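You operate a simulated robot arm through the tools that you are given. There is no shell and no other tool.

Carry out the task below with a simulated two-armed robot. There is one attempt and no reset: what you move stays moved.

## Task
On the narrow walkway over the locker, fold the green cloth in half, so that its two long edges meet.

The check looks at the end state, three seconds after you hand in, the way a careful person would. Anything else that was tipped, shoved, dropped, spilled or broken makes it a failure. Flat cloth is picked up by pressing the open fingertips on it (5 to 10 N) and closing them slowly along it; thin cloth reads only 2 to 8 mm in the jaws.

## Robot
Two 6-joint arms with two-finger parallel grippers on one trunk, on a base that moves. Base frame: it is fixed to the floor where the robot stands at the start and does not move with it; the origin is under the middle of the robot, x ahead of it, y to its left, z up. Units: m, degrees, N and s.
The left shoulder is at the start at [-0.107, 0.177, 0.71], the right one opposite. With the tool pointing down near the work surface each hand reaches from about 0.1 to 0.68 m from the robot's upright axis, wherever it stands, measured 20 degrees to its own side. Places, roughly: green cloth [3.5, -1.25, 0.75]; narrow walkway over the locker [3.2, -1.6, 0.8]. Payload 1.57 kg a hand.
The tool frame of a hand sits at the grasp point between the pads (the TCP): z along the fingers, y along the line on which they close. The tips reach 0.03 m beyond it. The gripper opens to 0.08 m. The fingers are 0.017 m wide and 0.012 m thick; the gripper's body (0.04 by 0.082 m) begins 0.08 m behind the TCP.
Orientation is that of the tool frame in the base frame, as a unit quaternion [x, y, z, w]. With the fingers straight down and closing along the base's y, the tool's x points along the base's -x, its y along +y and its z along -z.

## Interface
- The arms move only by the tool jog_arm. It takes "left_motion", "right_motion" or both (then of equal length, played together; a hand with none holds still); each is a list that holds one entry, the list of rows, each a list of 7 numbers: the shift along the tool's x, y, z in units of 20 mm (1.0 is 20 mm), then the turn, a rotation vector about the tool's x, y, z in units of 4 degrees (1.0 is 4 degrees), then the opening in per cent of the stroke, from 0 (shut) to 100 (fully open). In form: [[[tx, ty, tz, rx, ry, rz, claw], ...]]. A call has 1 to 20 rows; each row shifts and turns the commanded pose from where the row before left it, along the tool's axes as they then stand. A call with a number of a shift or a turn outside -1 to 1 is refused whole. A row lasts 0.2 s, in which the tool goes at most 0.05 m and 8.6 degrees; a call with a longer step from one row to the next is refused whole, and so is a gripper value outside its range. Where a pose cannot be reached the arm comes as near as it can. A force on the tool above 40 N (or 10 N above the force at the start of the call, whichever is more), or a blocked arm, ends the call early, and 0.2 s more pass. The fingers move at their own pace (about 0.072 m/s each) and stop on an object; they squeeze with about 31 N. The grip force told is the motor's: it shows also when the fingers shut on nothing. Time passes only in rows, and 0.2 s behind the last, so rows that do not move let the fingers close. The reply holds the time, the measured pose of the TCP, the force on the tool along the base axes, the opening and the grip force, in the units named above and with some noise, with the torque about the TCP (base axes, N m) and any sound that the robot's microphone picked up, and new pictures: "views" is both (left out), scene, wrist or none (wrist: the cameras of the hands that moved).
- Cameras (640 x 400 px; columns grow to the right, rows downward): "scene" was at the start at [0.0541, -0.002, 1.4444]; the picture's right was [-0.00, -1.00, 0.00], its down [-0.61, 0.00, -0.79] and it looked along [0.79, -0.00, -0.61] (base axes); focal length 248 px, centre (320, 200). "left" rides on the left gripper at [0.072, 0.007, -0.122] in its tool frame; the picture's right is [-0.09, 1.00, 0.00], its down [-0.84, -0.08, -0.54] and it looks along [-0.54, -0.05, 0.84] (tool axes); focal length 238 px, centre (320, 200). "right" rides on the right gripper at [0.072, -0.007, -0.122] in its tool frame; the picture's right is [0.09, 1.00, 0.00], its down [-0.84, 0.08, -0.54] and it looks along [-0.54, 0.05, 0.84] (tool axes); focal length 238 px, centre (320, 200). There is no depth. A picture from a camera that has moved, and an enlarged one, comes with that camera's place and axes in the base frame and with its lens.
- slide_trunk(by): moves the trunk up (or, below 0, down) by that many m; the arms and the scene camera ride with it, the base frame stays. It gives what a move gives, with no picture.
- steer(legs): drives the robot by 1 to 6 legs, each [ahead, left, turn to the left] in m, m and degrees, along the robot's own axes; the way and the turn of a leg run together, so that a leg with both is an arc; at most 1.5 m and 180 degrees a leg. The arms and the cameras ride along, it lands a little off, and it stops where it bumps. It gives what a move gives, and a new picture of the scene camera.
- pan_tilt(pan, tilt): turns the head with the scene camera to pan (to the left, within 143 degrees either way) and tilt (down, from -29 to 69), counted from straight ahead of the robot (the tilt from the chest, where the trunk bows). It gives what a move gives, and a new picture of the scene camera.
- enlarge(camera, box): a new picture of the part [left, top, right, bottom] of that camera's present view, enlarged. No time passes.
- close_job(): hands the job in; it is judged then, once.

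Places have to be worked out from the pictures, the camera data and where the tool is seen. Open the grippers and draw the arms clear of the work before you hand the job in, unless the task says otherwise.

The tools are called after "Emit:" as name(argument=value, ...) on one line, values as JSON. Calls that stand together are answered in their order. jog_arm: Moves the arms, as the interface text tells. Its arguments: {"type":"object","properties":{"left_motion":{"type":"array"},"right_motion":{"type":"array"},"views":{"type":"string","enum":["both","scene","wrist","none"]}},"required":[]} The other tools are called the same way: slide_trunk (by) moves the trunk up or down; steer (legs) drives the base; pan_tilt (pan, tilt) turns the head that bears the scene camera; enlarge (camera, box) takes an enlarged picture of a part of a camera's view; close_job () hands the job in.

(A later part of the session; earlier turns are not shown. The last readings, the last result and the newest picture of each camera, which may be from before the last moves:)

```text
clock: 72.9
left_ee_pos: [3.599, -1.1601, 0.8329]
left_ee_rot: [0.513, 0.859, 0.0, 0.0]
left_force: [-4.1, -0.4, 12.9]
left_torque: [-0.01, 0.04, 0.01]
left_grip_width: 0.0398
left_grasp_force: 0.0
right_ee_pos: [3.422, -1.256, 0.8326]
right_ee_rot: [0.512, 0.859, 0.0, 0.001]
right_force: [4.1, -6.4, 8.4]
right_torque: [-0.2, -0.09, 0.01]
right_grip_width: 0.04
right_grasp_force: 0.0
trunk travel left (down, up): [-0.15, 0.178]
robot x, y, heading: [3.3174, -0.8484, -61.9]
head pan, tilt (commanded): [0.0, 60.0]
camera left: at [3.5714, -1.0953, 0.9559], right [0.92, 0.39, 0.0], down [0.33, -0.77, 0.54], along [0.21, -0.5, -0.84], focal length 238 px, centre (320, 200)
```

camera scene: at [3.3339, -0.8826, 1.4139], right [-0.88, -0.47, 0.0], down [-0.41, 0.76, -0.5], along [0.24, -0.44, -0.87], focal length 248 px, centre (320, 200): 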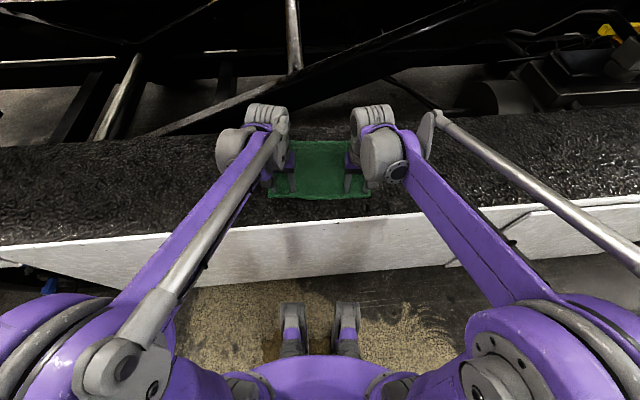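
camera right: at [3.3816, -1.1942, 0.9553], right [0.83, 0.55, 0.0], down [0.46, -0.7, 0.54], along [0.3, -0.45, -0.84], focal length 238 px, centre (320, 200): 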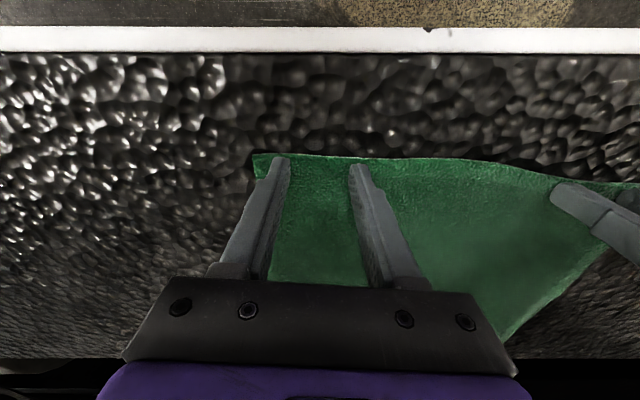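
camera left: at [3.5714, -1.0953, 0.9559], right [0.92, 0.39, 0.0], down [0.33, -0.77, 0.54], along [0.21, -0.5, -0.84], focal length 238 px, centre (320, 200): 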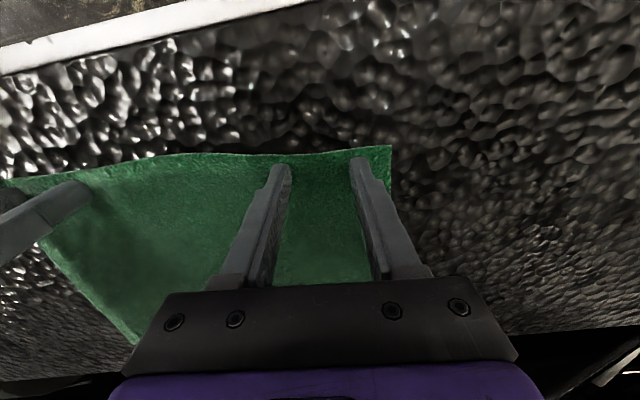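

Left is at 12.9 N and right at 8.4 N. I ease the left off a hair more and close both slowly, shifting each hand inward so only the outer fingers drag the cloth and nothing stretches between the hands.

Emit:
jog_arm(left_motion=[[[0, 0, -0.02, 0, 0, 0, 50], [0, -0.08, 0, 0, 0, 0, 46], [0, -0.08, 0, 0, 0, 0, 42], [0, -0.08, 0, 0, 0, 0, 38], [0, -0.08, 0, 0, 0, 0, 34], [0, -0.08, 0, 0, 0, 0, 30], [0, -0.08, 0, 0, 0, 0, 26], [0, -0.08, 0, 0, 0, 0, 22], [0, -0.08, 0, 0, 0, 0, 18], [0, -0.08, 0, 0, 0, 0, 14], [0, -0.08, 0, 0, 0, 0, 10], [0, 0, 0, 0, 0, 0, 6], [0, 0, 0, 0, 0, 0, 2], [0, 0, 0, 0, 0, 0, 0], [0, 0, 0, 0, 0, 0, 0]]], right_motion=[[[0, 0, 0, 0, 0, 0, 50], [0, 0.08, 0, 0, 0, 0, 46], [0, 0.08, 0, 0, 0, 0, 42], [0, 0.08, 0, 0, 0, 0, 38], [0, 0.08, 0, 0, 0, 0, 34], [0, 0.08, 0, 0, 0, 0, 30], [0, 0.08, 0, 0, 0, 0, 26], [0, 0.08, 0, 0, 0, 0, 22], [0, 0.08, 0, 0, 0, 0, 18], [0, 0.08, 0, 0, 0, 0, 14], [0, 0.08, 0, 0, 0, 0, 10], [0, 0, 0, 0, 0, 0, 6], [0, 0, 0, 0, 0, 0, 2], [0, 0, 0, 0, 0, 0, 0], [0, 0, 0, 0, 0, 0, 0]]], views="both")

```text
clock: 76.1
left_ee_pos: [3.5844, -1.168, 0.8336]
left_ee_rot: [0.513, 0.859, -0.001, 0.001]
left_force: [1.1, 0.1, 3.9]
left_torque: [0.0, -0.07, 0.02]
left_grip_width: 0.0052
left_grasp_force: 25.6
right_ee_pos: [3.4379, -1.2477, 0.833]
right_ee_rot: [0.512, 0.859, 0.0, 0.001]
right_force: [-3.6, -3.1, 19.4]
right_torque: [-0.16, 0.13, 0.02]
right_grip_width: 0.0052
right_grasp_force: 25.6
trunk travel left (down, up): [-0.15, 0.178]
robot x, y, heading: [3.3156, -0.8504, -61.8]
head pan, tilt (commanded): [0.0, 60.0]
camera scene: at [3.333, -0.8813, 1.414], right [-0.88, -0.47, 0.0], down [-0.41, 0.76, -0.5], along [0.24, -0.44, -0.87], focal length 248 px, centre (320, 200)
camera right: at [3.398, -1.1887, 0.9537], right [0.83, 0.55, 0.0], down [0.46, -0.7, 0.54], along [0.3, -0.45, -0.84], focal length 238 px, centre (320, 200)
camera left: at [3.5568, -1.1028, 0.9571], right [0.92, 0.39, 0.0], down [0.33, -0.77, 0.54], along [0.21, -0.5, -0.84], focal length 238 px, centre (320, 200)
```

scene: 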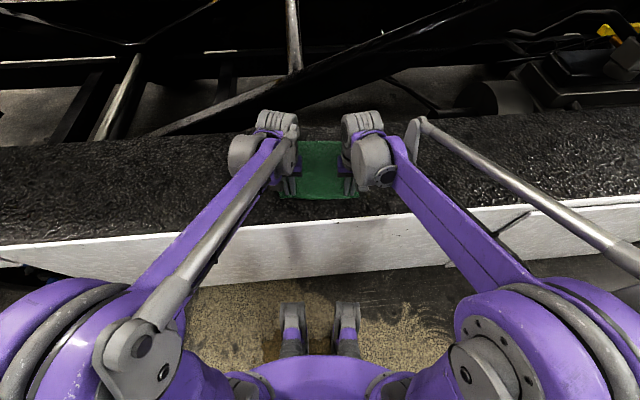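
right: 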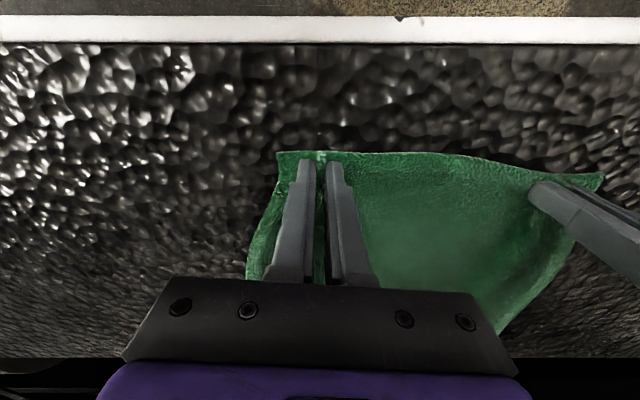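
left: 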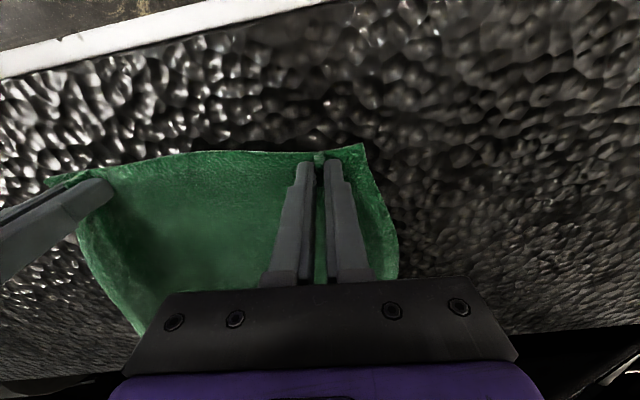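

Both grippers stopped at 5.2 mm with a ridge of cloth in the jaws, so both near corners are held. I now lift along a shallow arc over the middle of the cloth, both hands together, and stop at the top to check.

Emit:
jog_arm(left_motion=[[[-0.043, 0, -0.5875, 0, 0, 0, 0], [-0.128, 0, -0.577, 0, 0, 0, 0], [-0.21, 0, -0.5575, 0, 0, 0, 0], [-0.289, 0, -0.528, 0, 0, 0, 0], [-0.363, 0, -0.4895, 0, 0, 0, 0], [-0.431, 0, -0.4425, 0, 0, 0, 0], [-0.492, 0, -0.388, 0, 0, 0, 0], [-0.544, 0, -0.327, 0, 0, 0, 0], [-0.587, 0, -0.2605, 0, 0, 0, 0], [-0.619, 0, -0.189, 0, 0, 0, 0], [-0.641, 0, -0.115, 0, 0, 0, 0], [-0.653, 0, -0.0385, 0, 0, 0, 0]]], right_motion=[[[-0.043, 0, -0.5875, 0, 0, 0, 0], [-0.128, 0, -0.577, 0, 0, 0, 0], [-0.21, 0, -0.5575, 0, 0, 0, 0], [-0.289, 0, -0.528, 0, 0, 0, 0], [-0.363, 0, -0.4895, 0, 0, 0, 0], [-0.431, 0, -0.4425, 0, 0, 0, 0], [-0.492, 0, -0.388, 0, 0, 0, 0], [-0.544, 0, -0.327, 0, 0, 0, 0], [-0.587, 0, -0.2605, 0, 0, 0, 0], [-0.619, 0, -0.189, 0, 0, 0, 0], [-0.641, 0, -0.115, 0, 0, 0, 0], [-0.653, 0, -0.0385, 0, 0, 0, 0]]], views="both")

```text
clock: 78.7
left_ee_pos: [3.6341, -1.2579, 0.9236]
left_ee_rot: [0.513, 0.859, 0.001, 0.0]
left_force: [-0.6, -0.6, -0.5]
left_torque: [0.02, 0.05, 0.0]
left_grip_width: 0.0045
left_grasp_force: 25.2
right_ee_pos: [3.4849, -1.338, 0.9217]
right_ee_rot: [0.514, 0.858, 0.0, 0.0]
right_force: [0.4, -0.2, 0.2]
right_torque: [-0.01, -0.02, 0.01]
right_grip_width: 0.0047
right_grasp_force: 25.1
trunk travel left (down, up): [-0.15, 0.178]
robot x, y, heading: [3.3172, -0.8491, -61.8]
head pan, tilt (commanded): [0.0, 60.0]
camera scene: at [3.3341, -0.883, 1.4139], right [-0.88, -0.47, 0.0], down [-0.41, 0.76, -0.5], along [0.24, -0.44, -0.87], focal length 248 px, centre (320, 200)
camera right: at [3.4458, -1.2784, 1.0437], right [0.83, 0.55, 0.0], down [0.47, -0.7, 0.54], along [0.3, -0.45, -0.84], focal length 238 px, centre (320, 200)
camera left: at [3.6059, -1.1919, 1.0458], right [0.92, 0.39, 0.0], down [0.33, -0.77, 0.54], along [0.21, -0.5, -0.84], focal length 238 px, centre (320, 200)
```

scene: 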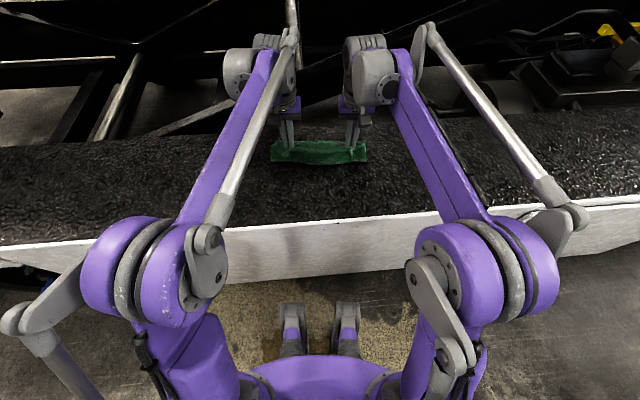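
right: 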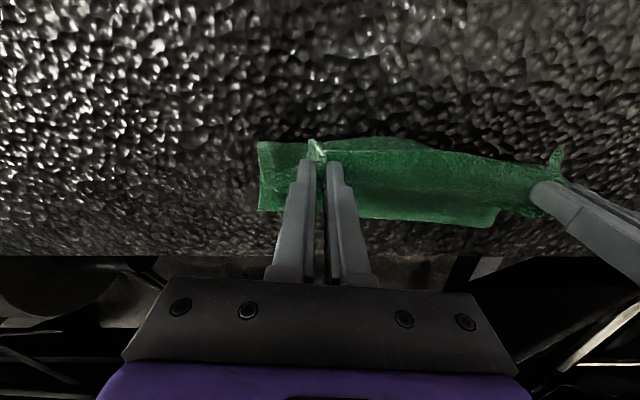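
left: 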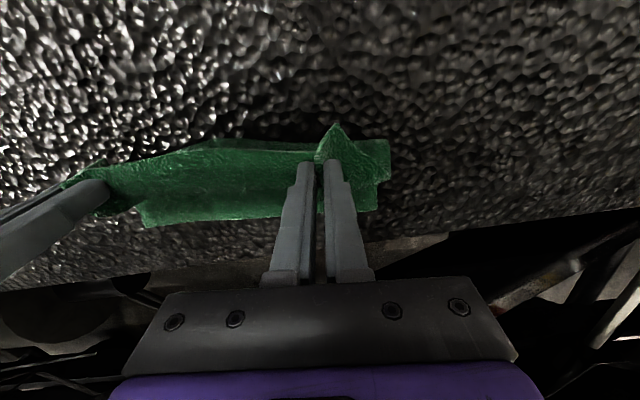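

The near half hangs from both grippers over the middle line, and the far edge still lies at fwd ≈ 0.617, undisturbed. I carry on with the second half of the arc, to fwd ≈ 0.607 with the tips about 2 cm above the deck.

Emit:
jog_arm(left_motion=[[[-0.633, 0, 0.03, 0, 0, 0, 0], [-0.622, 0, 0.089, 0, 0, 0, 0], [-0.601, 0, 0.147, 0, 0, 0, 0], [-0.569, 0, 0.202, 0, 0, 0, 0], [-0.527, 0, 0.254, 0, 0, 0, 0], [-0.477, 0, 0.302, 0, 0, 0, 0], [-0.418, 0, 0.344, 0, 0, 0, 0], [-0.353, 0, 0.381, 0, 0, 0, 0], [-0.281, 0, 0.411, 0, 0, 0, 0], [-0.204, 0, 0.434, 0, 0, 0, 0], [-0.124, 0, 0.449, 0, 0, 0, 0], [-0.042, 0, 0.457, 0, 0, 0, 0]]], right_motion=[[[-0.633, 0, 0.03, 0, 0, 0, 0], [-0.622, 0, 0.089, 0, 0, 0, 0], [-0.601, 0, 0.147, 0, 0, 0, 0], [-0.569, 0, 0.202, 0, 0, 0, 0], [-0.527, 0, 0.254, 0, 0, 0, 0], [-0.477, 0, 0.302, 0, 0, 0, 0], [-0.418, 0, 0.344, 0, 0, 0, 0], [-0.353, 0, 0.381, 0, 0, 0, 0], [-0.281, 0, 0.411, 0, 0, 0, 0], [-0.204, 0, 0.434, 0, 0, 0, 0], [-0.124, 0, 0.449, 0, 0, 0, 0], [-0.042, 0, 0.457, 0, 0, 0, 0]]], views="both")

```text
clock: 81.3
left_ee_pos: [3.6809, -1.3431, 0.8544]
left_ee_rot: [0.513, 0.858, 0.0, 0.0]
left_force: [-0.8, 0.3, 0.3]
left_torque: [0.03, -0.02, -0.02]
left_grip_width: 0.005
left_grasp_force: 24.6
right_ee_pos: [3.53, -1.4216, 0.8525]
right_ee_rot: [0.513, 0.858, 0.0, 0.0]
right_force: [1.1, -0.8, 0.2]
right_torque: [0.0, -0.02, -0.01]
right_grip_width: 0.0048
right_grasp_force: 25.0
trunk travel left (down, up): [-0.15, 0.178]
robot x, y, heading: [3.3157, -0.8512, -61.9]
head pan, tilt (commanded): [0.0, 60.0]
camera scene: at [3.3338, -0.8823, 1.4139], right [-0.88, -0.47, 0.0], down [-0.41, 0.76, -0.5], along [0.24, -0.44, -0.87], focal length 248 px, centre (320, 200)
camera right: at [3.4912, -1.3625, 0.973], right [0.83, 0.55, 0.0], down [0.46, -0.7, 0.54], along [0.3, -0.45, -0.84], focal length 238 px, centre (320, 200)
camera left: at [3.6522, -1.2771, 0.9761], right [0.92, 0.39, 0.0], down [0.33, -0.77, 0.54], along [0.21, -0.5, -0.84], focal length 238 px, centre (320, 200)
```

scene: 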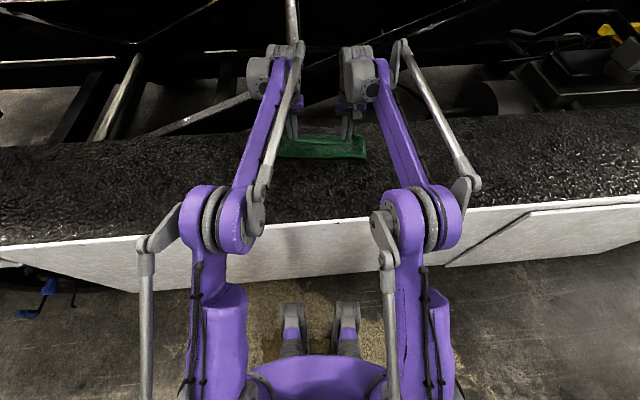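
right: 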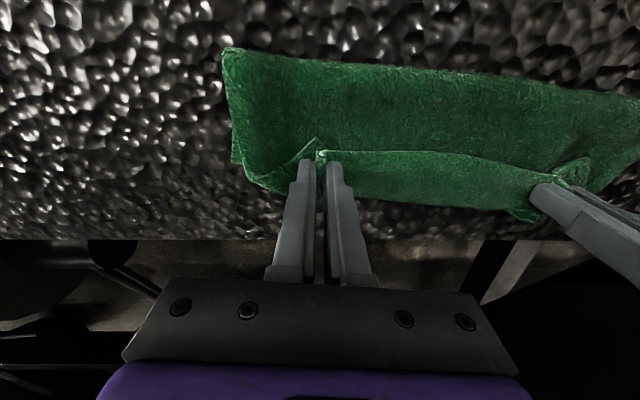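
left: 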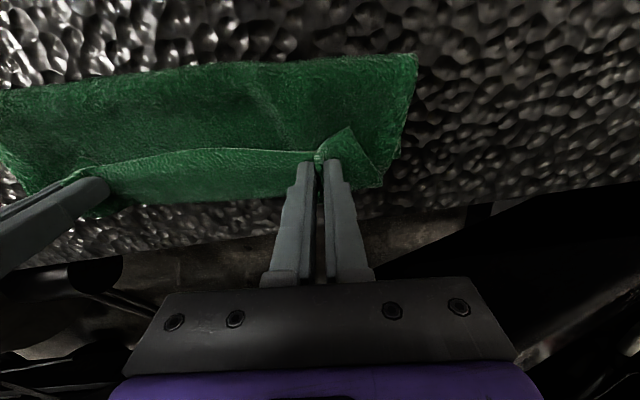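

The fold is over, but the held hem strip curls back towards me on top of the upper layer, and the lower layer slid about 2 cm forward. I lower a few mm, open the fingers gently and see how the hem relaxes.

Emit:
jog_arm(left_motion=[[[0, 0, 0.2, 0, 0, 0, 0], [0, 0, 0.2, 0, 0, 0, 0], [0, 0, 0, 0, 0, 0, 10], [0, 0, 0, 0, 0, 0, 20], [0, 0, 0, 0, 0, 0, 30], [0, 0, 0, 0, 0, 0, 40], [0, 0, -0.3, 0, 0, 0, 40], [0, 0, -0.5, 0, 0, 0, 40], [0, 0, -0.7, 0, 0, 0, 40], [0, 0, -0.9, 0, 0, 0, 40]]], right_motion=[[[0, 0, 0.2, 0, 0, 0, 0], [0, 0, 0.15, 0, 0, 0, 0], [0, 0, 0, 0, 0, 0, 10], [0, 0, 0, 0, 0, 0, 20], [0, 0, 0, 0, 0, 0, 30], [0, 0, 0, 0, 0, 0, 40], [0, 0, -0.3, 0, 0, 0, 40], [0, 0, -0.5, 0, 0, 0, 40], [0, 0, -0.7, 0, 0, 0, 40], [0, 0, -0.9, 0, 0, 0, 40]]], views="both")

```text
clock: 83.5
left_ee_pos: [3.6797, -1.3415, 0.8939]
left_ee_rot: [0.513, 0.858, 0.0, 0.0]
left_force: [0.7, 0.2, 0.7]
left_torque: [0.0, -0.02, -0.04]
left_grip_width: 0.0323
left_grasp_force: 0.1
right_ee_pos: [3.5315, -1.4219, 0.8938]
right_ee_rot: [0.512, 0.859, 0.0, 0.0]
right_force: [0.2, -0.2, -0.1]
right_torque: [0.02, 0.02, 0.0]
right_grip_width: 0.0323
right_grasp_force: 0.1
trunk travel left (down, up): [-0.15, 0.178]
robot x, y, heading: [3.3154, -0.8508, -61.6]
head pan, tilt (commanded): [0.0, 60.0]
camera scene: at [3.3337, -0.8821, 1.4139], right [-0.88, -0.47, 0.0], down [-0.41, 0.76, -0.5], along [0.24, -0.44, -0.87], focal length 248 px, centre (320, 200)
camera right: at [3.4925, -1.3625, 1.0149], right [0.83, 0.55, 0.0], down [0.46, -0.7, 0.54], along [0.3, -0.45, -0.84], focal length 238 px, centre (320, 200)
camera left: at [3.6514, -1.2753, 1.017], right [0.92, 0.39, 0.0], down [0.33, -0.77, 0.54], along [0.21, -0.5, -0.84], focal length 238 px, centre (320, 200)
```

scene: 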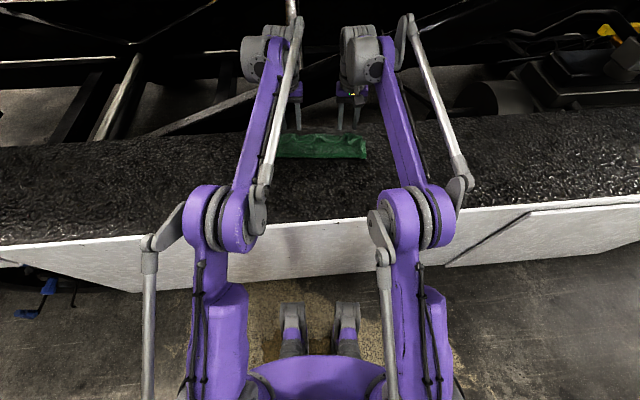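
right: 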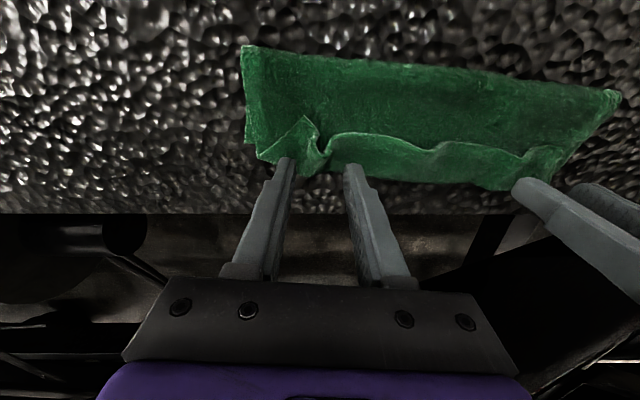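
left: 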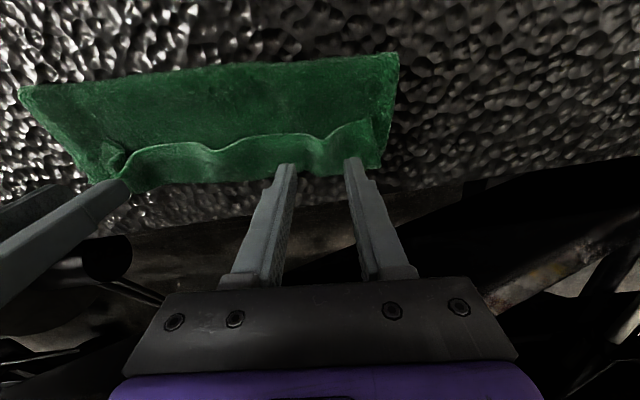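

After release the hem strip is still curled back along the far side. I zoom in to see whether it stands up or lies flat.

Emit:
enlarge(camera="left", box=[0, 30, 420, 230])

Emit:
enlarge(camera="right", box=[220, 30, 640, 230])

Emit:
enlarge(camera="scene", box=[248, 110, 392, 200])

```text
1.52 times, centred on (210, 130) of left
camera zoom: at [3.6514, -1.2753, 1.017], right [0.92, 0.39, 0.0], down [0.33, -0.77, 0.54], along [0.21, -0.5, -0.84], focal length 363 px, centre (488, 307)
```

zoom: 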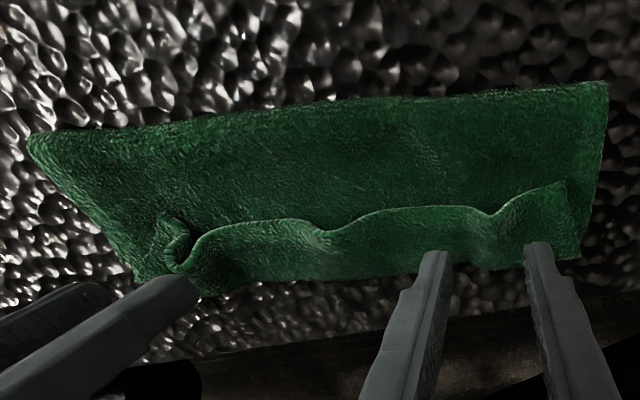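

```text
1.52 times, centred on (430, 130) of right
camera zoom: at [3.4925, -1.3625, 1.0149], right [0.83, 0.55, 0.0], down [0.46, -0.7, 0.54], along [0.3, -0.45, -0.84], focal length 363 px, centre (152, 307)
```

zoom: 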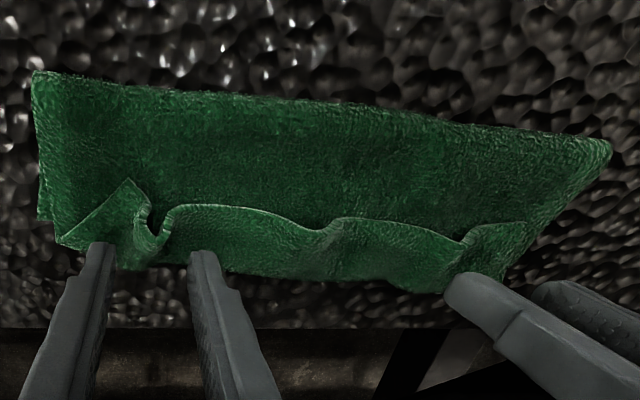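

```text
4.44 times, centred on (320, 155) of scene
camera zoom: at [3.3337, -0.8821, 1.4139], right [-0.88, -0.47, 0.0], down [-0.41, 0.76, -0.5], along [0.24, -0.44, -0.87], focal length 1101 px, centre (320, 400)
```

zoom: 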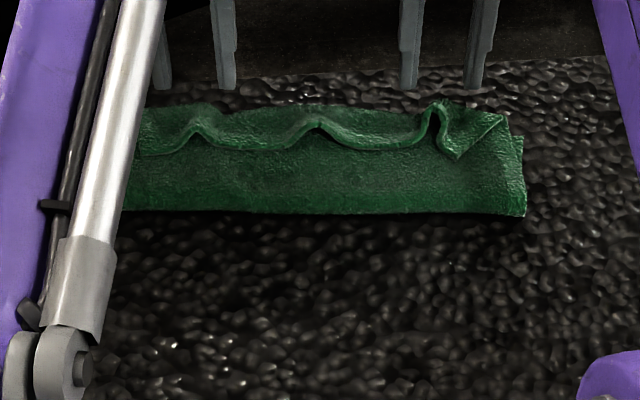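

The strip stayed rolled back (~3 cm) and the fold line sits too far forward (≈0.537 instead of ≈0.507). I'll undo this: re-pinch the same ridges, which are right below the fingers, and carry the flap back to lie flat.

Emit:
jog_arm(left_motion=[[[0, 0, 0.65, 0, 0, 0, 40], [0, 0, 0.65, 0, 0, 0, 40], [0, 0, 0.65, 0, 0, 0, 40], [0, 0, 0.65, 0, 0, 0, 40], [0, 0, 0, 0, 0, 0, 30], [0, 0, 0, 0, 0, 0, 24], [0, 0, 0, 0, 0, 0, 18], [0, 0, 0, 0, 0, 0, 12], [0, 0, 0, 0, 0, 0, 6], [0, 0, 0, 0, 0, 0, 0], [0, 0, 0, 0, 0, 0, 0], [0, 0, 0, 0, 0, 0, 0]]], right_motion=[[[0, 0, 0.65, 0, 0, 0, 40], [0, 0, 0.65, 0, 0, 0, 40], [0, 0, 0.65, 0, 0, 0, 40], [0, 0, 0.65, 0, 0, 0, 40], [0, 0, 0, 0, 0, 0, 30], [0, 0, 0, 0, 0, 0, 24], [0, 0, 0, 0, 0, 0, 18], [0, 0, 0, 0, 0, 0, 12], [0, 0, 0, 0, 0, 0, 6], [0, 0, 0, 0, 0, 0, 0], [0, 0, 0, 0, 0, 0, 0], [0, 0, 0, 0, 0, 0, 0]]], views="wrist")

```text
clock: 86.1
left_ee_pos: [3.6789, -1.3424, 0.8421]
left_ee_rot: [0.512, 0.859, 0.0, 0.0]
left_force: [-4.2, -2.4, 2.0]
left_torque: [-0.07, 0.15, 0.05]
left_grip_width: 0.0057
left_grasp_force: 25.6
right_ee_pos: [3.5308, -1.4214, 0.8428]
right_ee_rot: [0.512, 0.859, 0.0, -0.001]
right_force: [5.2, 2.9, 0.8]
right_torque: [0.09, -0.16, -0.06]
right_grip_width: 0.0049
right_grasp_force: 25.4
trunk travel left (down, up): [-0.15, 0.178]
robot x, y, heading: [3.3166, -0.8494, -61.8]
head pan, tilt (commanded): [0.0, 60.0]
camera right: at [3.4918, -1.3626, 0.9635], right [0.83, 0.55, 0.0], down [0.46, -0.7, 0.54], along [0.3, -0.45, -0.84], focal length 238 px, centre (320, 200)
camera left: at [3.6512, -1.2762, 0.9658], right [0.92, 0.39, 0.0], down [0.33, -0.77, 0.54], along [0.21, -0.5, -0.84], focal length 238 px, centre (320, 200)
```

right: 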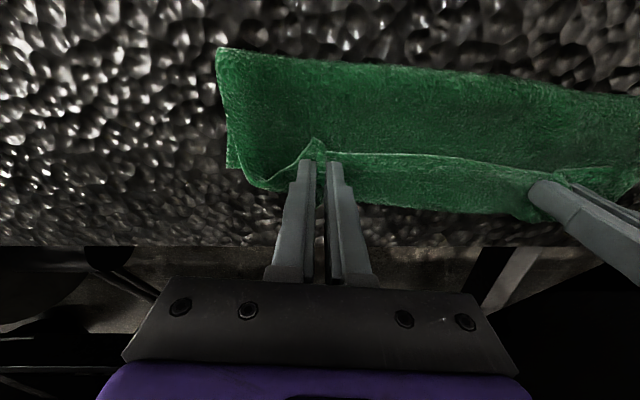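
left: 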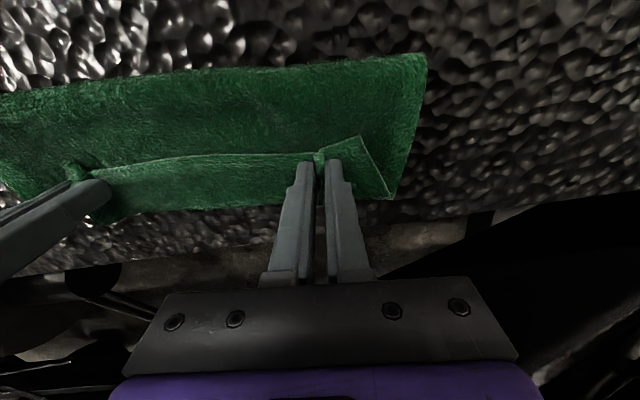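

Both ridges are held again (5.7 and 4.9 mm). I carry the flap back on the reverse arc to where the near edge lay.

Emit:
jog_arm(left_motion=[[[0.042, 0, -0.457, 0, 0, 0, 0], [0.124, 0, -0.449, 0, 0, 0, 0], [0.204, 0, -0.434, 0, 0, 0, 0], [0.281, 0, -0.411, 0, 0, 0, 0], [0.353, 0, -0.381, 0, 0, 0, 0], [0.418, 0, -0.344, 0, 0, 0, 0], [0.477, 0, -0.302, 0, 0, 0, 0], [0.527, 0, -0.254, 0, 0, 0, 0], [0.569, 0, -0.202, 0, 0, 0, 0], [0.601, 0, -0.147, 0, 0, 0, 0], [0.622, 0, -0.089, 0, 0, 0, 0], [0.633, 0, -0.03, 0, 0, 0, 0]]], right_motion=[[[0.042, 0, -0.457, 0, 0, 0, 0], [0.124, 0, -0.449, 0, 0, 0, 0], [0.204, 0, -0.434, 0, 0, 0, 0], [0.281, 0, -0.411, 0, 0, 0, 0], [0.353, 0, -0.381, 0, 0, 0, 0], [0.418, 0, -0.344, 0, 0, 0, 0], [0.477, 0, -0.302, 0, 0, 0, 0], [0.527, 0, -0.254, 0, 0, 0, 0], [0.569, 0, -0.202, 0, 0, 0, 0], [0.601, 0, -0.147, 0, 0, 0, 0], [0.622, 0, -0.089, 0, 0, 0, 0], [0.633, 0, -0.03, 0, 0, 0, 0]]], views="wrist")

Emit:
jog_arm(left_motion=[[[0.653, 0, 0.033, 0, 0, 0, 0], [0.641, 0, 0.099, 0, 0, 0, 0], [0.619, 0, 0.163, 0, 0, 0, 0], [0.587, 0, 0.224, 0, 0, 0, 0], [0.544, 0, 0.281, 0, 0, 0, 0], [0.492, 0, 0.334, 0, 0, 0, 0], [0.431, 0, 0.38, 0, 0, 0, 0], [0.363, 0, 0.42, 0, 0, 0, 0], [0.289, 0, 0.45, 0, 0, 0, 0], [0.21, 0, 0.47, 0, 0, 0, 0], [0.128, 0, 0.48, 0, 0, 0, 0], [0.043, 0, 0.3, 0, 0, 0, 0]]], right_motion=[[[0.653, 0, 0.033, 0, 0, 0, 0], [0.641, 0, 0.099, 0, 0, 0, 0], [0.619, 0, 0.163, 0, 0, 0, 0], [0.587, 0, 0.224, 0, 0, 0, 0], [0.544, 0, 0.281, 0, 0, 0, 0], [0.492, 0, 0.334, 0, 0, 0, 0], [0.431, 0, 0.38, 0, 0, 0, 0], [0.363, 0, 0.42, 0, 0, 0, 0], [0.289, 0, 0.45, 0, 0, 0, 0], [0.21, 0, 0.47, 0, 0, 0, 0], [0.128, 0, 0.48, 0, 0, 0, 0], [0.043, 0, 0.3, 0, 0, 0, 0]]], views="wrist")

```text
clock: 88.7
left_ee_pos: [3.6347, -1.2576, 0.9125]
left_ee_rot: [0.513, 0.858, 0.0, 0.0]
left_force: [-5.7, -3.2, 0.2]
left_torque: [-0.07, 0.13, 0.05]
left_grip_width: 0.0056
left_grasp_force: 25.2
right_ee_pos: [3.4839, -1.3368, 0.9127]
right_ee_rot: [0.513, 0.858, 0.001, 0.0]
right_force: [5.4, 2.6, -0.1]
right_torque: [0.11, -0.18, -0.07]
right_grip_width: 0.0051
right_grasp_force: 25.7
trunk travel left (down, up): [-0.15, 0.178]
robot x, y, heading: [3.3139, -0.8511, -61.7]
head pan, tilt (commanded): [0.0, 60.0]
camera right: at [3.4452, -1.2776, 1.0332], right [0.83, 0.55, 0.0], down [0.46, -0.7, 0.54], along [0.3, -0.45, -0.84], focal length 238 px, centre (320, 200)
camera left: at [3.6058, -1.1905, 1.0348], right [0.92, 0.39, 0.0], down [0.33, -0.77, 0.54], along [0.21, -0.5, -0.84], focal length 238 px, centre (320, 200)
```

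right: 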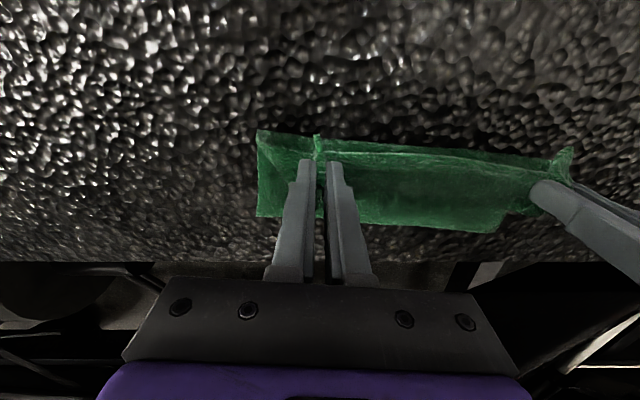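
left: 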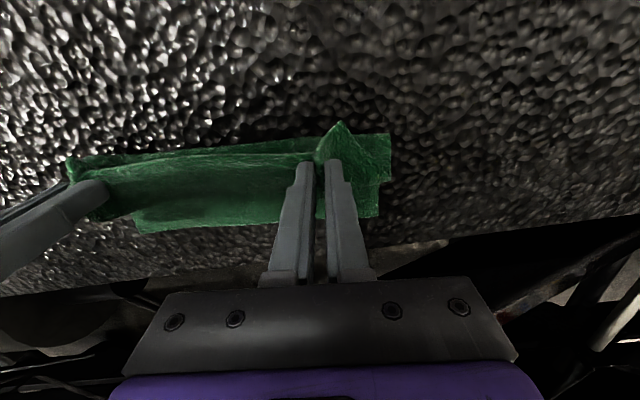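

```text
clock: 91.3
left_ee_pos: [3.5856, -1.1692, 0.8389]
left_ee_rot: [0.513, 0.859, 0.001, 0.0]
left_force: [-4.4, -3.2, 0.3]
left_torque: [-0.09, 0.08, -0.01]
left_grip_width: 0.0055
left_grasp_force: 25.6
right_ee_pos: [3.4375, -1.2485, 0.8408]
right_ee_rot: [0.513, 0.859, -0.001, 0.0]
right_force: [4.2, 1.8, -0.2]
right_torque: [0.07, -0.14, 0.0]
right_grip_width: 0.0047
right_grasp_force: 25.6
trunk travel left (down, up): [-0.15, 0.178]
robot x, y, heading: [3.3173, -0.8491, -61.8]
head pan, tilt (commanded): [0.0, 60.0]
camera right: at [3.3982, -1.1891, 0.9607], right [0.83, 0.55, 0.0], down [0.46, -0.7, 0.54], along [0.3, -0.45, -0.84], focal length 238 px, centre (320, 200)
camera left: at [3.5571, -1.1024, 0.9611], right [0.92, 0.39, 0.0], down [0.33, -0.77, 0.54], along [0.21, -0.5, -0.84], focal length 238 px, centre (320, 200)
```

right: 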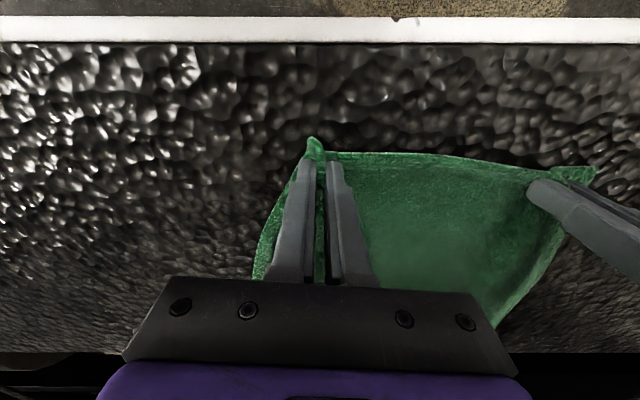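
left: 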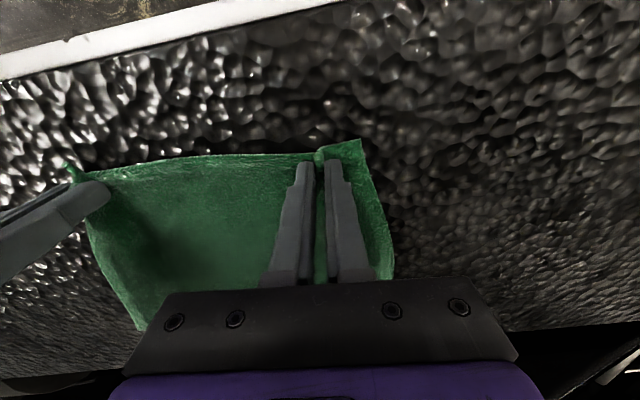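

The cloth is unfolded back to nearly its original lay. I lower to light contact and open with the outer fingers moving outward, to spread the ridges flat.

Emit:
jog_arm(left_motion=[[[0, 0, 0.12, 0, 0, 0, 0], [0, 0, 0.11, 0, 0, 0, 0], [0, 0.08, 0, 0, 0, 0, 6], [0, 0.08, 0, 0, 0, 0, 10], [0, 0.08, 0, 0, 0, 0, 14], [0, 0.08, 0, 0, 0, 0, 18], [0, 0.08, 0, 0, 0, 0, 22], [0, 0.08, 0, 0, 0, 0, 26], [0, 0.08, 0, 0, 0, 0, 30], [0, 0.08, 0, 0, 0, 0, 34], [0, 0.08, 0, 0, 0, 0, 38], [0, 0.08, 0, 0, 0, 0, 42], [0, 0.08, 0, 0, 0, 0, 46], [0, 0.08, 0, 0, 0, 0, 50]]], right_motion=[[[0, 0, 0.17, 0, 0, 0, 0], [0, 0, 0.16, 0, 0, 0, 0], [0, -0.08, 0, 0, 0, 0, 6], [0, -0.08, 0, 0, 0, 0, 10], [0, -0.08, 0, 0, 0, 0, 14], [0, -0.08, 0, 0, 0, 0, 18], [0, -0.08, 0, 0, 0, 0, 22], [0, -0.08, 0, 0, 0, 0, 26], [0, -0.08, 0, 0, 0, 0, 30], [0, -0.08, 0, 0, 0, 0, 34], [0, -0.08, 0, 0, 0, 0, 38], [0, -0.08, 0, 0, 0, 0, 42], [0, -0.08, 0, 0, 0, 0, 46], [0, -0.08, 0, 0, 0, 0, 50]]], views="wrist")

```text
clock: 94.3
left_ee_pos: [3.6025, -1.1597, 0.8339]
left_ee_rot: [0.513, 0.859, -0.001, -0.001]
left_force: [-3.1, -1.3, 4.1]
left_torque: [-0.05, 0.11, 0.0]
left_grip_width: 0.0393
left_grasp_force: 0.2
right_ee_pos: [3.4187, -1.2576, 0.8333]
right_ee_rot: [0.513, 0.858, 0.0, 0.0]
right_force: [6.8, 1.7, 9.1]
right_torque: [0.05, -0.18, 0.04]
right_grip_width: 0.0402
right_grasp_force: 0.0
trunk travel left (down, up): [-0.15, 0.178]
robot x, y, heading: [3.3195, -0.8526, -61.6]
head pan, tilt (commanded): [0.0, 60.0]
camera right: at [3.3805, -1.1979, 0.9541], right [0.83, 0.55, 0.0], down [0.46, -0.7, 0.54], along [0.3, -0.45, -0.84], focal length 238 px, centre (320, 200)
camera left: at [3.5746, -1.0931, 0.9566], right [0.92, 0.39, 0.0], down [0.33, -0.77, 0.54], along [0.21, -0.5, -0.84], focal length 238 px, centre (320, 200)
```

right: 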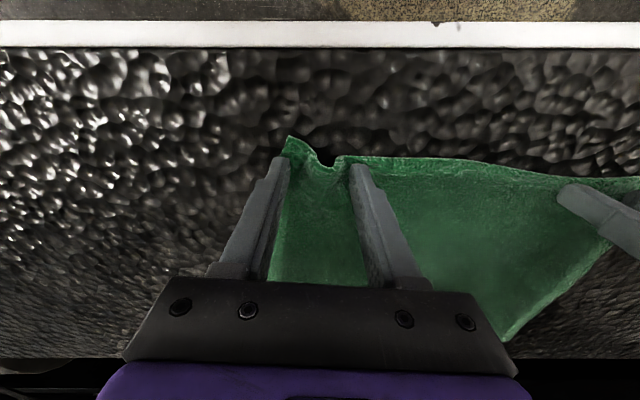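
left: 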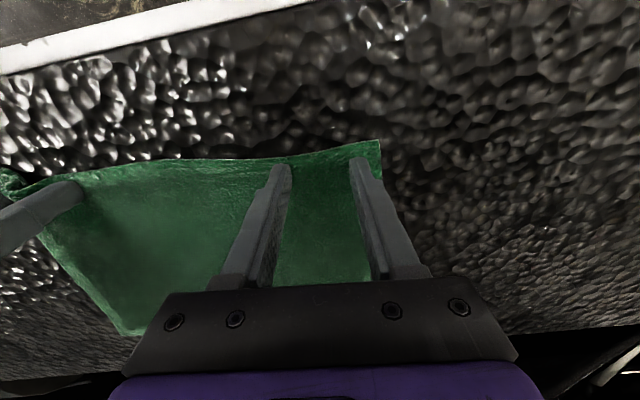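

The left corner is flat again, but the right corner has a small remaining ridge. I drag the right outer finger a little further outward, then lift both hands away up and back for a clear view.

Emit:
jog_arm(left_motion=[[[0, 0, 0, 0, 0, 0, 50], [0, 0, 0, 0, 0, 0, 50], [0, 0, 0, 0, 0, 0, 50], [0, 0, 0, 0, 0, 0, 50], [0, 0, -0.5, 0, 0, 0, 50], [0, 0, -1, 0, 0, 0, 50], [0, 0, -1, 0, 0, 0, 50], [0.3, 0.8, -1, 0, 0, 0, 50], [0.5, 0.8, -1, 0, 0, 0, 50], [0.5, 0.8, -0.5, 0, 0, 0, 50], [0.5, 0.8, 0, 0, 0, 0, 50], [0.5, 0.8, 0, 0, 0, 0, 50]]], right_motion=[[[0, -0.14, 0, 0, 0, 0, 56], [0, -0.14, 0, 0, 0, 0, 62], [0, -0.14, 0, 0, 0, 0, 68], [0, -0.1, 0, 0, 0, 0, 72], [0, 0, -0.5, 0, 0, 0, 72], [0, 0, -1, 0, 0, 0, 72], [0, 0, -1, 0, 0, 0, 72], [0.3, -0.8, -1, 0, 0, 0, 72], [0.5, -0.8, -1, 0, 0, 0, 72], [0.5, -0.8, -0.5, 0, 0, 0, 60], [0.5, -0.8, 0, 0, 0, 0, 50], [0.5, -0.8, 0, 0, 0, 0, 50]]], views="scene")

Emit:
enlarge(camera="scene", box=[248, 120, 392, 210])

```text
clock: 96.9
left_ee_pos: [3.6516, -1.083, 0.9328]
left_ee_rot: [0.512, 0.859, 0.001, 0.0]
left_force: [-0.5, 0.3, 1.3]
left_torque: [0.01, 0.0, -0.03]
left_grip_width: 0.0398
left_grasp_force: 0.0
right_ee_pos: [3.3161, -1.2599, 0.9326]
right_ee_rot: [0.513, 0.858, 0.0, 0.0]
right_force: [0.0, 0.0, 0.7]
right_torque: [0.0, 0.01, 0.0]
right_grip_width: 0.0398
right_grasp_force: 0.0
trunk travel left (down, up): [-0.15, 0.178]
robot x, y, heading: [3.3199, -0.844, -61.8]
head pan, tilt (commanded): [0.0, 60.0]
camera scene: at [3.3335, -0.8818, 1.4139], right [-0.88, -0.47, 0.0], down [-0.41, 0.76, -0.5], along [0.24, -0.44, -0.87], focal length 248 px, centre (320, 200)
```

scene: 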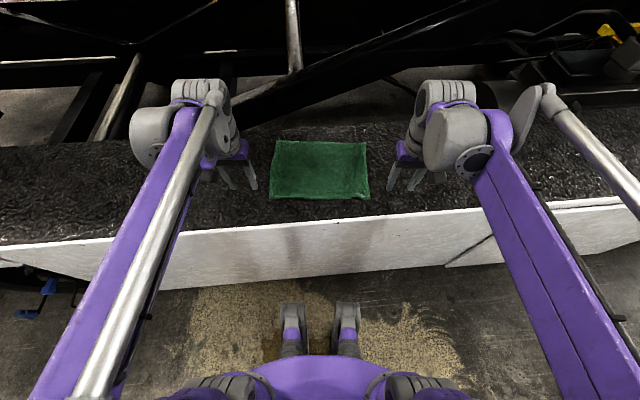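

```text
4.44 times, centred on (320, 165) of scene
camera zoom: at [3.3335, -0.8818, 1.4139], right [-0.88, -0.47, 0.0], down [-0.41, 0.76, -0.5], along [0.24, -0.44, -0.87], focal length 1101 px, centre (320, 356)
```

zoom: 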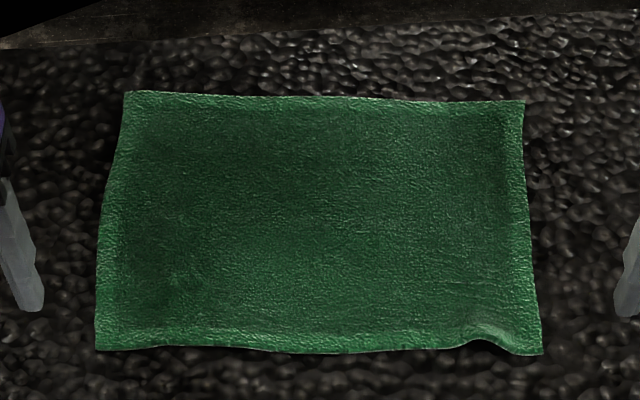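

The cloth is flat again with only a tiny wrinkle (far edge at fwd ≈ 0.604–0.613, near ≈ 0.390). Next time I'll grip just the very hem of the far edge and fold towards me while pitching the fingers forward. First I test in the air whether the wrists can pitch.

Emit:
jog_arm(left_motion=[[[0, 0, 0, 0, -1, 0, 50], [0, 0, 0, 0, -1, 0, 50], [0, 0, 0, 0, -1, 0, 50], [0, 0, 0, 0, -1, 0, 50], [0, 0, 0, 0, -1, 0, 50], [0, 0, 0, 0, -1, 0, 50], [0, 0, 0, 0, -1, 0, 50], [0, 0, 0, 0, -1, 0, 50], [0, 0, 0, 0, -1, 0, 50], [0, 0, 0, 0, -1, 0, 50], [0, 0, 0, 0, -1, 0, 50], [0, 0, 0, 0, -1, 0, 50]]], right_motion=[[[0, 0, 0, 0, -1, 0, 50], [0, 0, 0, 0, -1, 0, 50], [0, 0, 0, 0, -1, 0, 50], [0, 0, 0, 0, -1, 0, 50], [0, 0, 0, 0, -1, 0, 50], [0, 0, 0, 0, -1, 0, 50], [0, 0, 0, 0, -1, 0, 50], [0, 0, 0, 0, -1, 0, 50], [0, 0, 0, 0, -1, 0, 50], [0, 0, 0, 0, -1, 0, 50], [0, 0, 0, 0, -1, 0, 50], [0, 0, 0, 0, -1, 0, 50]]], views="scene")

```text
clock: 99.5
left_ee_pos: [3.6506, -1.0808, 0.9347]
left_ee_rot: [0.468, 0.784, -0.209, 0.35]
left_force: [-0.2, 0.3, -0.4]
left_torque: [-0.04, 0.01, -0.01]
left_grip_width: 0.0399
left_grasp_force: 0.1
right_ee_pos: [3.3188, -1.2604, 0.9322]
right_ee_rot: [0.469, 0.784, -0.209, 0.35]
right_force: [0.2, -0.5, 0.2]
right_torque: [-0.04, -0.01, -0.02]
right_grip_width: 0.04
right_grasp_force: 0.1
trunk travel left (down, up): [-0.15, 0.178]
robot x, y, heading: [3.3195, -0.8509, -61.9]
head pan, tilt (commanded): [0.0, 60.0]
camera scene: at [3.3335, -0.8818, 1.4139], right [-0.88, -0.47, 0.0], down [-0.41, 0.76, -0.5], along [0.24, -0.44, -0.87], focal length 248 px, centre (320, 200)
```

scene: 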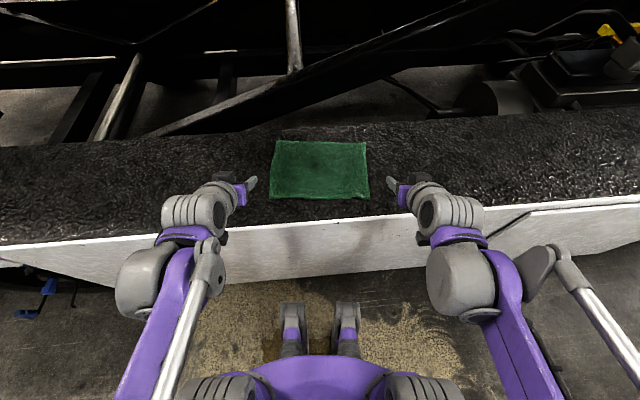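

48° of forward pitch tracks perfectly at this spot. I continue the test to about 80°.

Emit:
jog_arm(left_motion=[[[0, 0, 0, 0, -1, 0, 50], [0, 0, 0, 0, -1, 0, 50], [0, 0, 0, 0, -1, 0, 50], [0, 0, 0, 0, -1, 0, 50], [0, 0, 0, 0, -1, 0, 50], [0, 0, 0, 0, -1, 0, 50], [0, 0, 0, 0, -1, 0, 50], [0, 0, 0, 0, -1, 0, 50]]], right_motion=[[[0, 0, 0, 0, -1, 0, 50], [0, 0, 0, 0, -1, 0, 50], [0, 0, 0, 0, -1, 0, 50], [0, 0, 0, 0, -1, 0, 50], [0, 0, 0, 0, -1, 0, 50], [0, 0, 0, 0, -1, 0, 50], [0, 0, 0, 0, -1, 0, 50], [0, 0, 0, 0, -1, 0, 50]]], views="both")

```text
clock: 101.3
left_ee_pos: [3.6508, -1.0817, 0.9343]
left_ee_rot: [0.404, 0.673, -0.32, 0.531]
left_force: [-0.2, -0.3, -0.5]
left_torque: [0.0, 0.02, -0.04]
left_grip_width: 0.04
left_grasp_force: 0.0
left hand out of reach, approached as far as the arm can: row 8
right_ee_pos: [3.3221, -1.2597, 0.9327]
right_ee_rot: [0.401, 0.679, -0.311, 0.531]
right_force: [0.6, 0.4, -0.3]
right_torque: [-0.01, -0.01, -0.02]
right_grip_width: 0.0401
right_grasp_force: 0.1
right hand out of reach, approached as far as the arm can: row 8
trunk travel left (down, up): [-0.15, 0.178]
robot x, y, heading: [3.3195, -0.8516, -61.8]
head pan, tilt (commanded): [0.0, 60.0]
camera scene: at [3.3338, -0.8824, 1.4139], right [-0.88, -0.47, 0.0], down [-0.41, 0.76, -0.5], along [0.24, -0.44, -0.87], focal length 248 px, centre (320, 200)
camera right: at [3.2515, -1.1445, 0.8916], right [0.86, 0.5, -0.09], down [-0.09, 0.32, 0.94], along [0.5, -0.8, 0.32], focal length 238 px, centre (320, 200)
camera left: at [3.5922, -0.9604, 0.893], right [0.89, 0.45, 0.09], down [-0.22, 0.26, 0.94], along [0.4, -0.85, 0.33], focal length 238 px, centre (320, 200)
```

scene: 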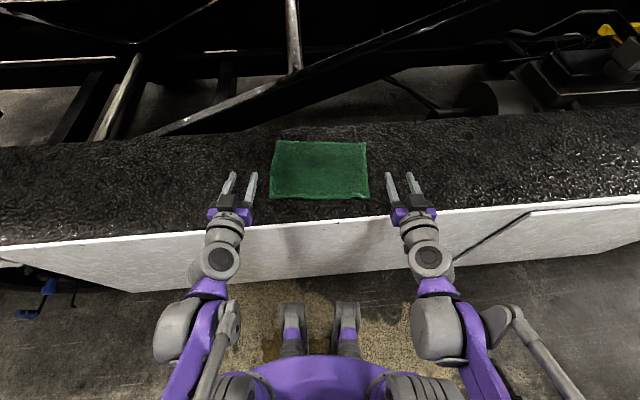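
right: 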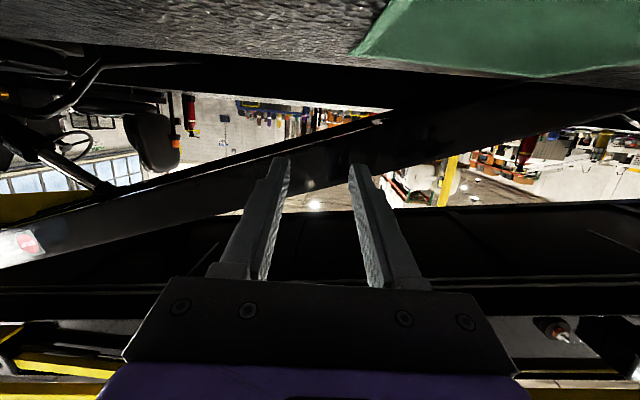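
left: 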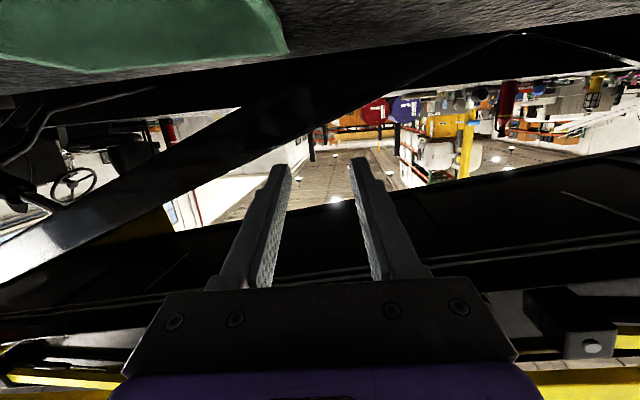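

The wrists reach about 77° of pitch here. I check the real finishing pose empty-handed: pitched about 72°, hands 17 cm apart, low, just in front of the near edge without touching the cloth.

Emit:
jog_arm(left_motion=[[[0, 0, 0, 0, 1, 0, 50], [0, 0, 0, 0, 1, 0, 50], [0.581, -0.6125, 0.011, 0, 0, 0, 50], [0.581, -0.6125, 0.011, 0, 0, 0, 50], [0.581, -0.6125, 0.011, 0, 0, 0, 50], [0.581, -0.6125, 0.011, 0, 0, 0, 50], [0.581, -0.6125, 0.011, 0, 0, 0, 50], [0.581, -0.6125, 0.011, 0, 0, 0, 50], [0.581, -0.6125, 0.011, 0, 0, 0, 50], [0.581, -0.6125, 0.011, 0, 0, 0, 50]]], right_motion=[[[0, 0, 0, 0, 1, 0, 50], [0, 0, 0, 0, 1, 0, 50], [0.581, 0.656, 0.011, 0, 0, 0, 50], [0.581, 0.656, 0.011, 0, 0, 0, 50], [0.581, 0.656, 0.011, 0, 0, 0, 50], [0.581, 0.656, 0.011, 0, 0, 0, 50], [0.581, 0.656, 0.011, 0, 0, 0, 50], [0.581, 0.656, 0.011, 0, 0, 0, 50], [0.581, 0.656, 0.011, 0, 0, 0, 50], [0.581, 0.656, 0.011, 0, 0, 0, 50]]], views="scene")

```text
clock: 103.5
left_ee_pos: [3.5572, -1.1037, 0.8472]
left_ee_rot: [0.414, 0.695, -0.301, 0.505]
left_force: [0.0, -0.5, 0.6]
left_torque: [-0.01, 0.03, 0.05]
left_grip_width: 0.0398
left_grasp_force: 0.1
left hand out of reach, approached as far as the arm can: row 3
right_ee_pos: [3.3982, -1.1785, 0.8458]
right_ee_rot: [0.422, 0.714, -0.283, 0.482]
right_force: [-0.6, -0.7, -0.3]
right_torque: [-0.01, 0.03, -0.01]
right_grip_width: 0.04
right_grasp_force: 0.0
trunk travel left (down, up): [-0.15, 0.178]
robot x, y, heading: [3.3169, -0.8455, -61.7]
head pan, tilt (commanded): [0.0, 60.0]
camera scene: at [3.3341, -0.883, 1.4139], right [-0.88, -0.47, 0.0], down [-0.41, 0.76, -0.5], along [0.24, -0.44, -0.87], focal length 248 px, centre (320, 200)
```

scene: 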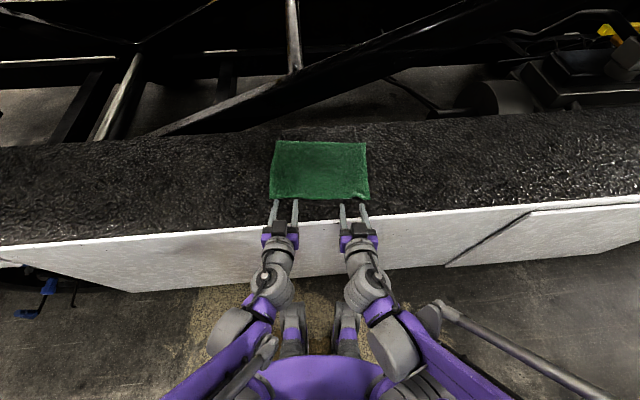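

The finishing pose is reachable at about 70° pitch. I now raise both hands and rotate them back towards vertical on the way to the far edge.

Emit:
jog_arm(left_motion=[[[-0.856, 0, -0.278, 0, 0, 0, 50], [-0.856, 0, -0.278, 0, 0, 0, 50], [-0.856, 0, -0.278, 0, 0, 0, 50], [-0.856, 0, -0.278, 0, 0, 0, 50], [-0.856, 0, -0.278, 0, 0, 0, 50], [0, 0, 0, 0, 1, 0, 50], [0, 0, 0, 0, 1, 0, 50], [0, 0, 0, 0, 1, 0, 50], [0, 0, 0, 0, 1, 0, 50], [0, 0, 0, 0, 1, 0, 50], [0, 0, 0, 0, 1, 0, 50], [0, 0, 0, 0, 1, 0, 50], [0, 0, 0, 0, 1, 0, 50], [0, 0, 0, 0, 1, 0, 50], [0, 0, 0, 0, 1, 0, 50], [0, 0, 0, 0, 1, 0, 50], [0, 0, 0, 0, 1, 0, 50], [0, 0, 0, 0, 1, 0, 50], [0, 0, 0, 0, 1, 0, 50], [0, 0, 0, 0, 1, 0, 50]]], right_motion=[[[-0.834, 0, -0.337, 0, 0, 0, 50], [-0.834, 0, -0.337, 0, 0, 0, 50], [-0.834, 0, -0.337, 0, 0, 0, 50], [-0.834, 0, -0.337, 0, 0, 0, 50], [-0.834, 0, -0.337, 0, 0, 0, 50], [0, 0, 0, 0, 1, 0, 50], [0, 0, 0, 0, 1, 0, 50], [0, 0, 0, 0, 1, 0, 50], [0, 0, 0, 0, 1, 0, 50], [0, 0, 0, 0, 1, 0, 50], [0, 0, 0, 0, 1, 0, 50], [0, 0, 0, 0, 1, 0, 50], [0, 0, 0, 0, 1, 0, 50], [0, 0, 0, 0, 1, 0, 50], [0, 0, 0, 0, 1, 0, 50], [0, 0, 0, 0, 1, 0, 50], [0, 0, 0, 0, 1, 0, 50], [0, 0, 0, 0, 1, 0, 50], [0, 0, 0, 0, 1, 0, 50], [0, 0, 0, 0, 1, 0, 50]]], views="none")

```text
clock: 107.7
left_ee_pos: [3.5558, -1.104, 0.9374]
left_ee_rot: [0.51, 0.854, -0.053, 0.089]
left_force: [-0.7, -0.4, -0.1]
left_torque: [0.01, 0.02, -0.01]
left_grip_width: 0.0402
left_grasp_force: 0.1
right_ee_pos: [3.3965, -1.18, 0.9361]
right_ee_rot: [0.505, 0.86, -0.033, 0.06]
right_force: [0.2, 0.3, -0.7]
right_torque: [0.02, -0.01, 0.01]
right_grip_width: 0.0401
right_grasp_force: 0.0
trunk travel left (down, up): [-0.15, 0.178]
robot x, y, heading: [3.3184, -0.8519, -61.8]
head pan, tilt (commanded): [0.0, 60.0]
```

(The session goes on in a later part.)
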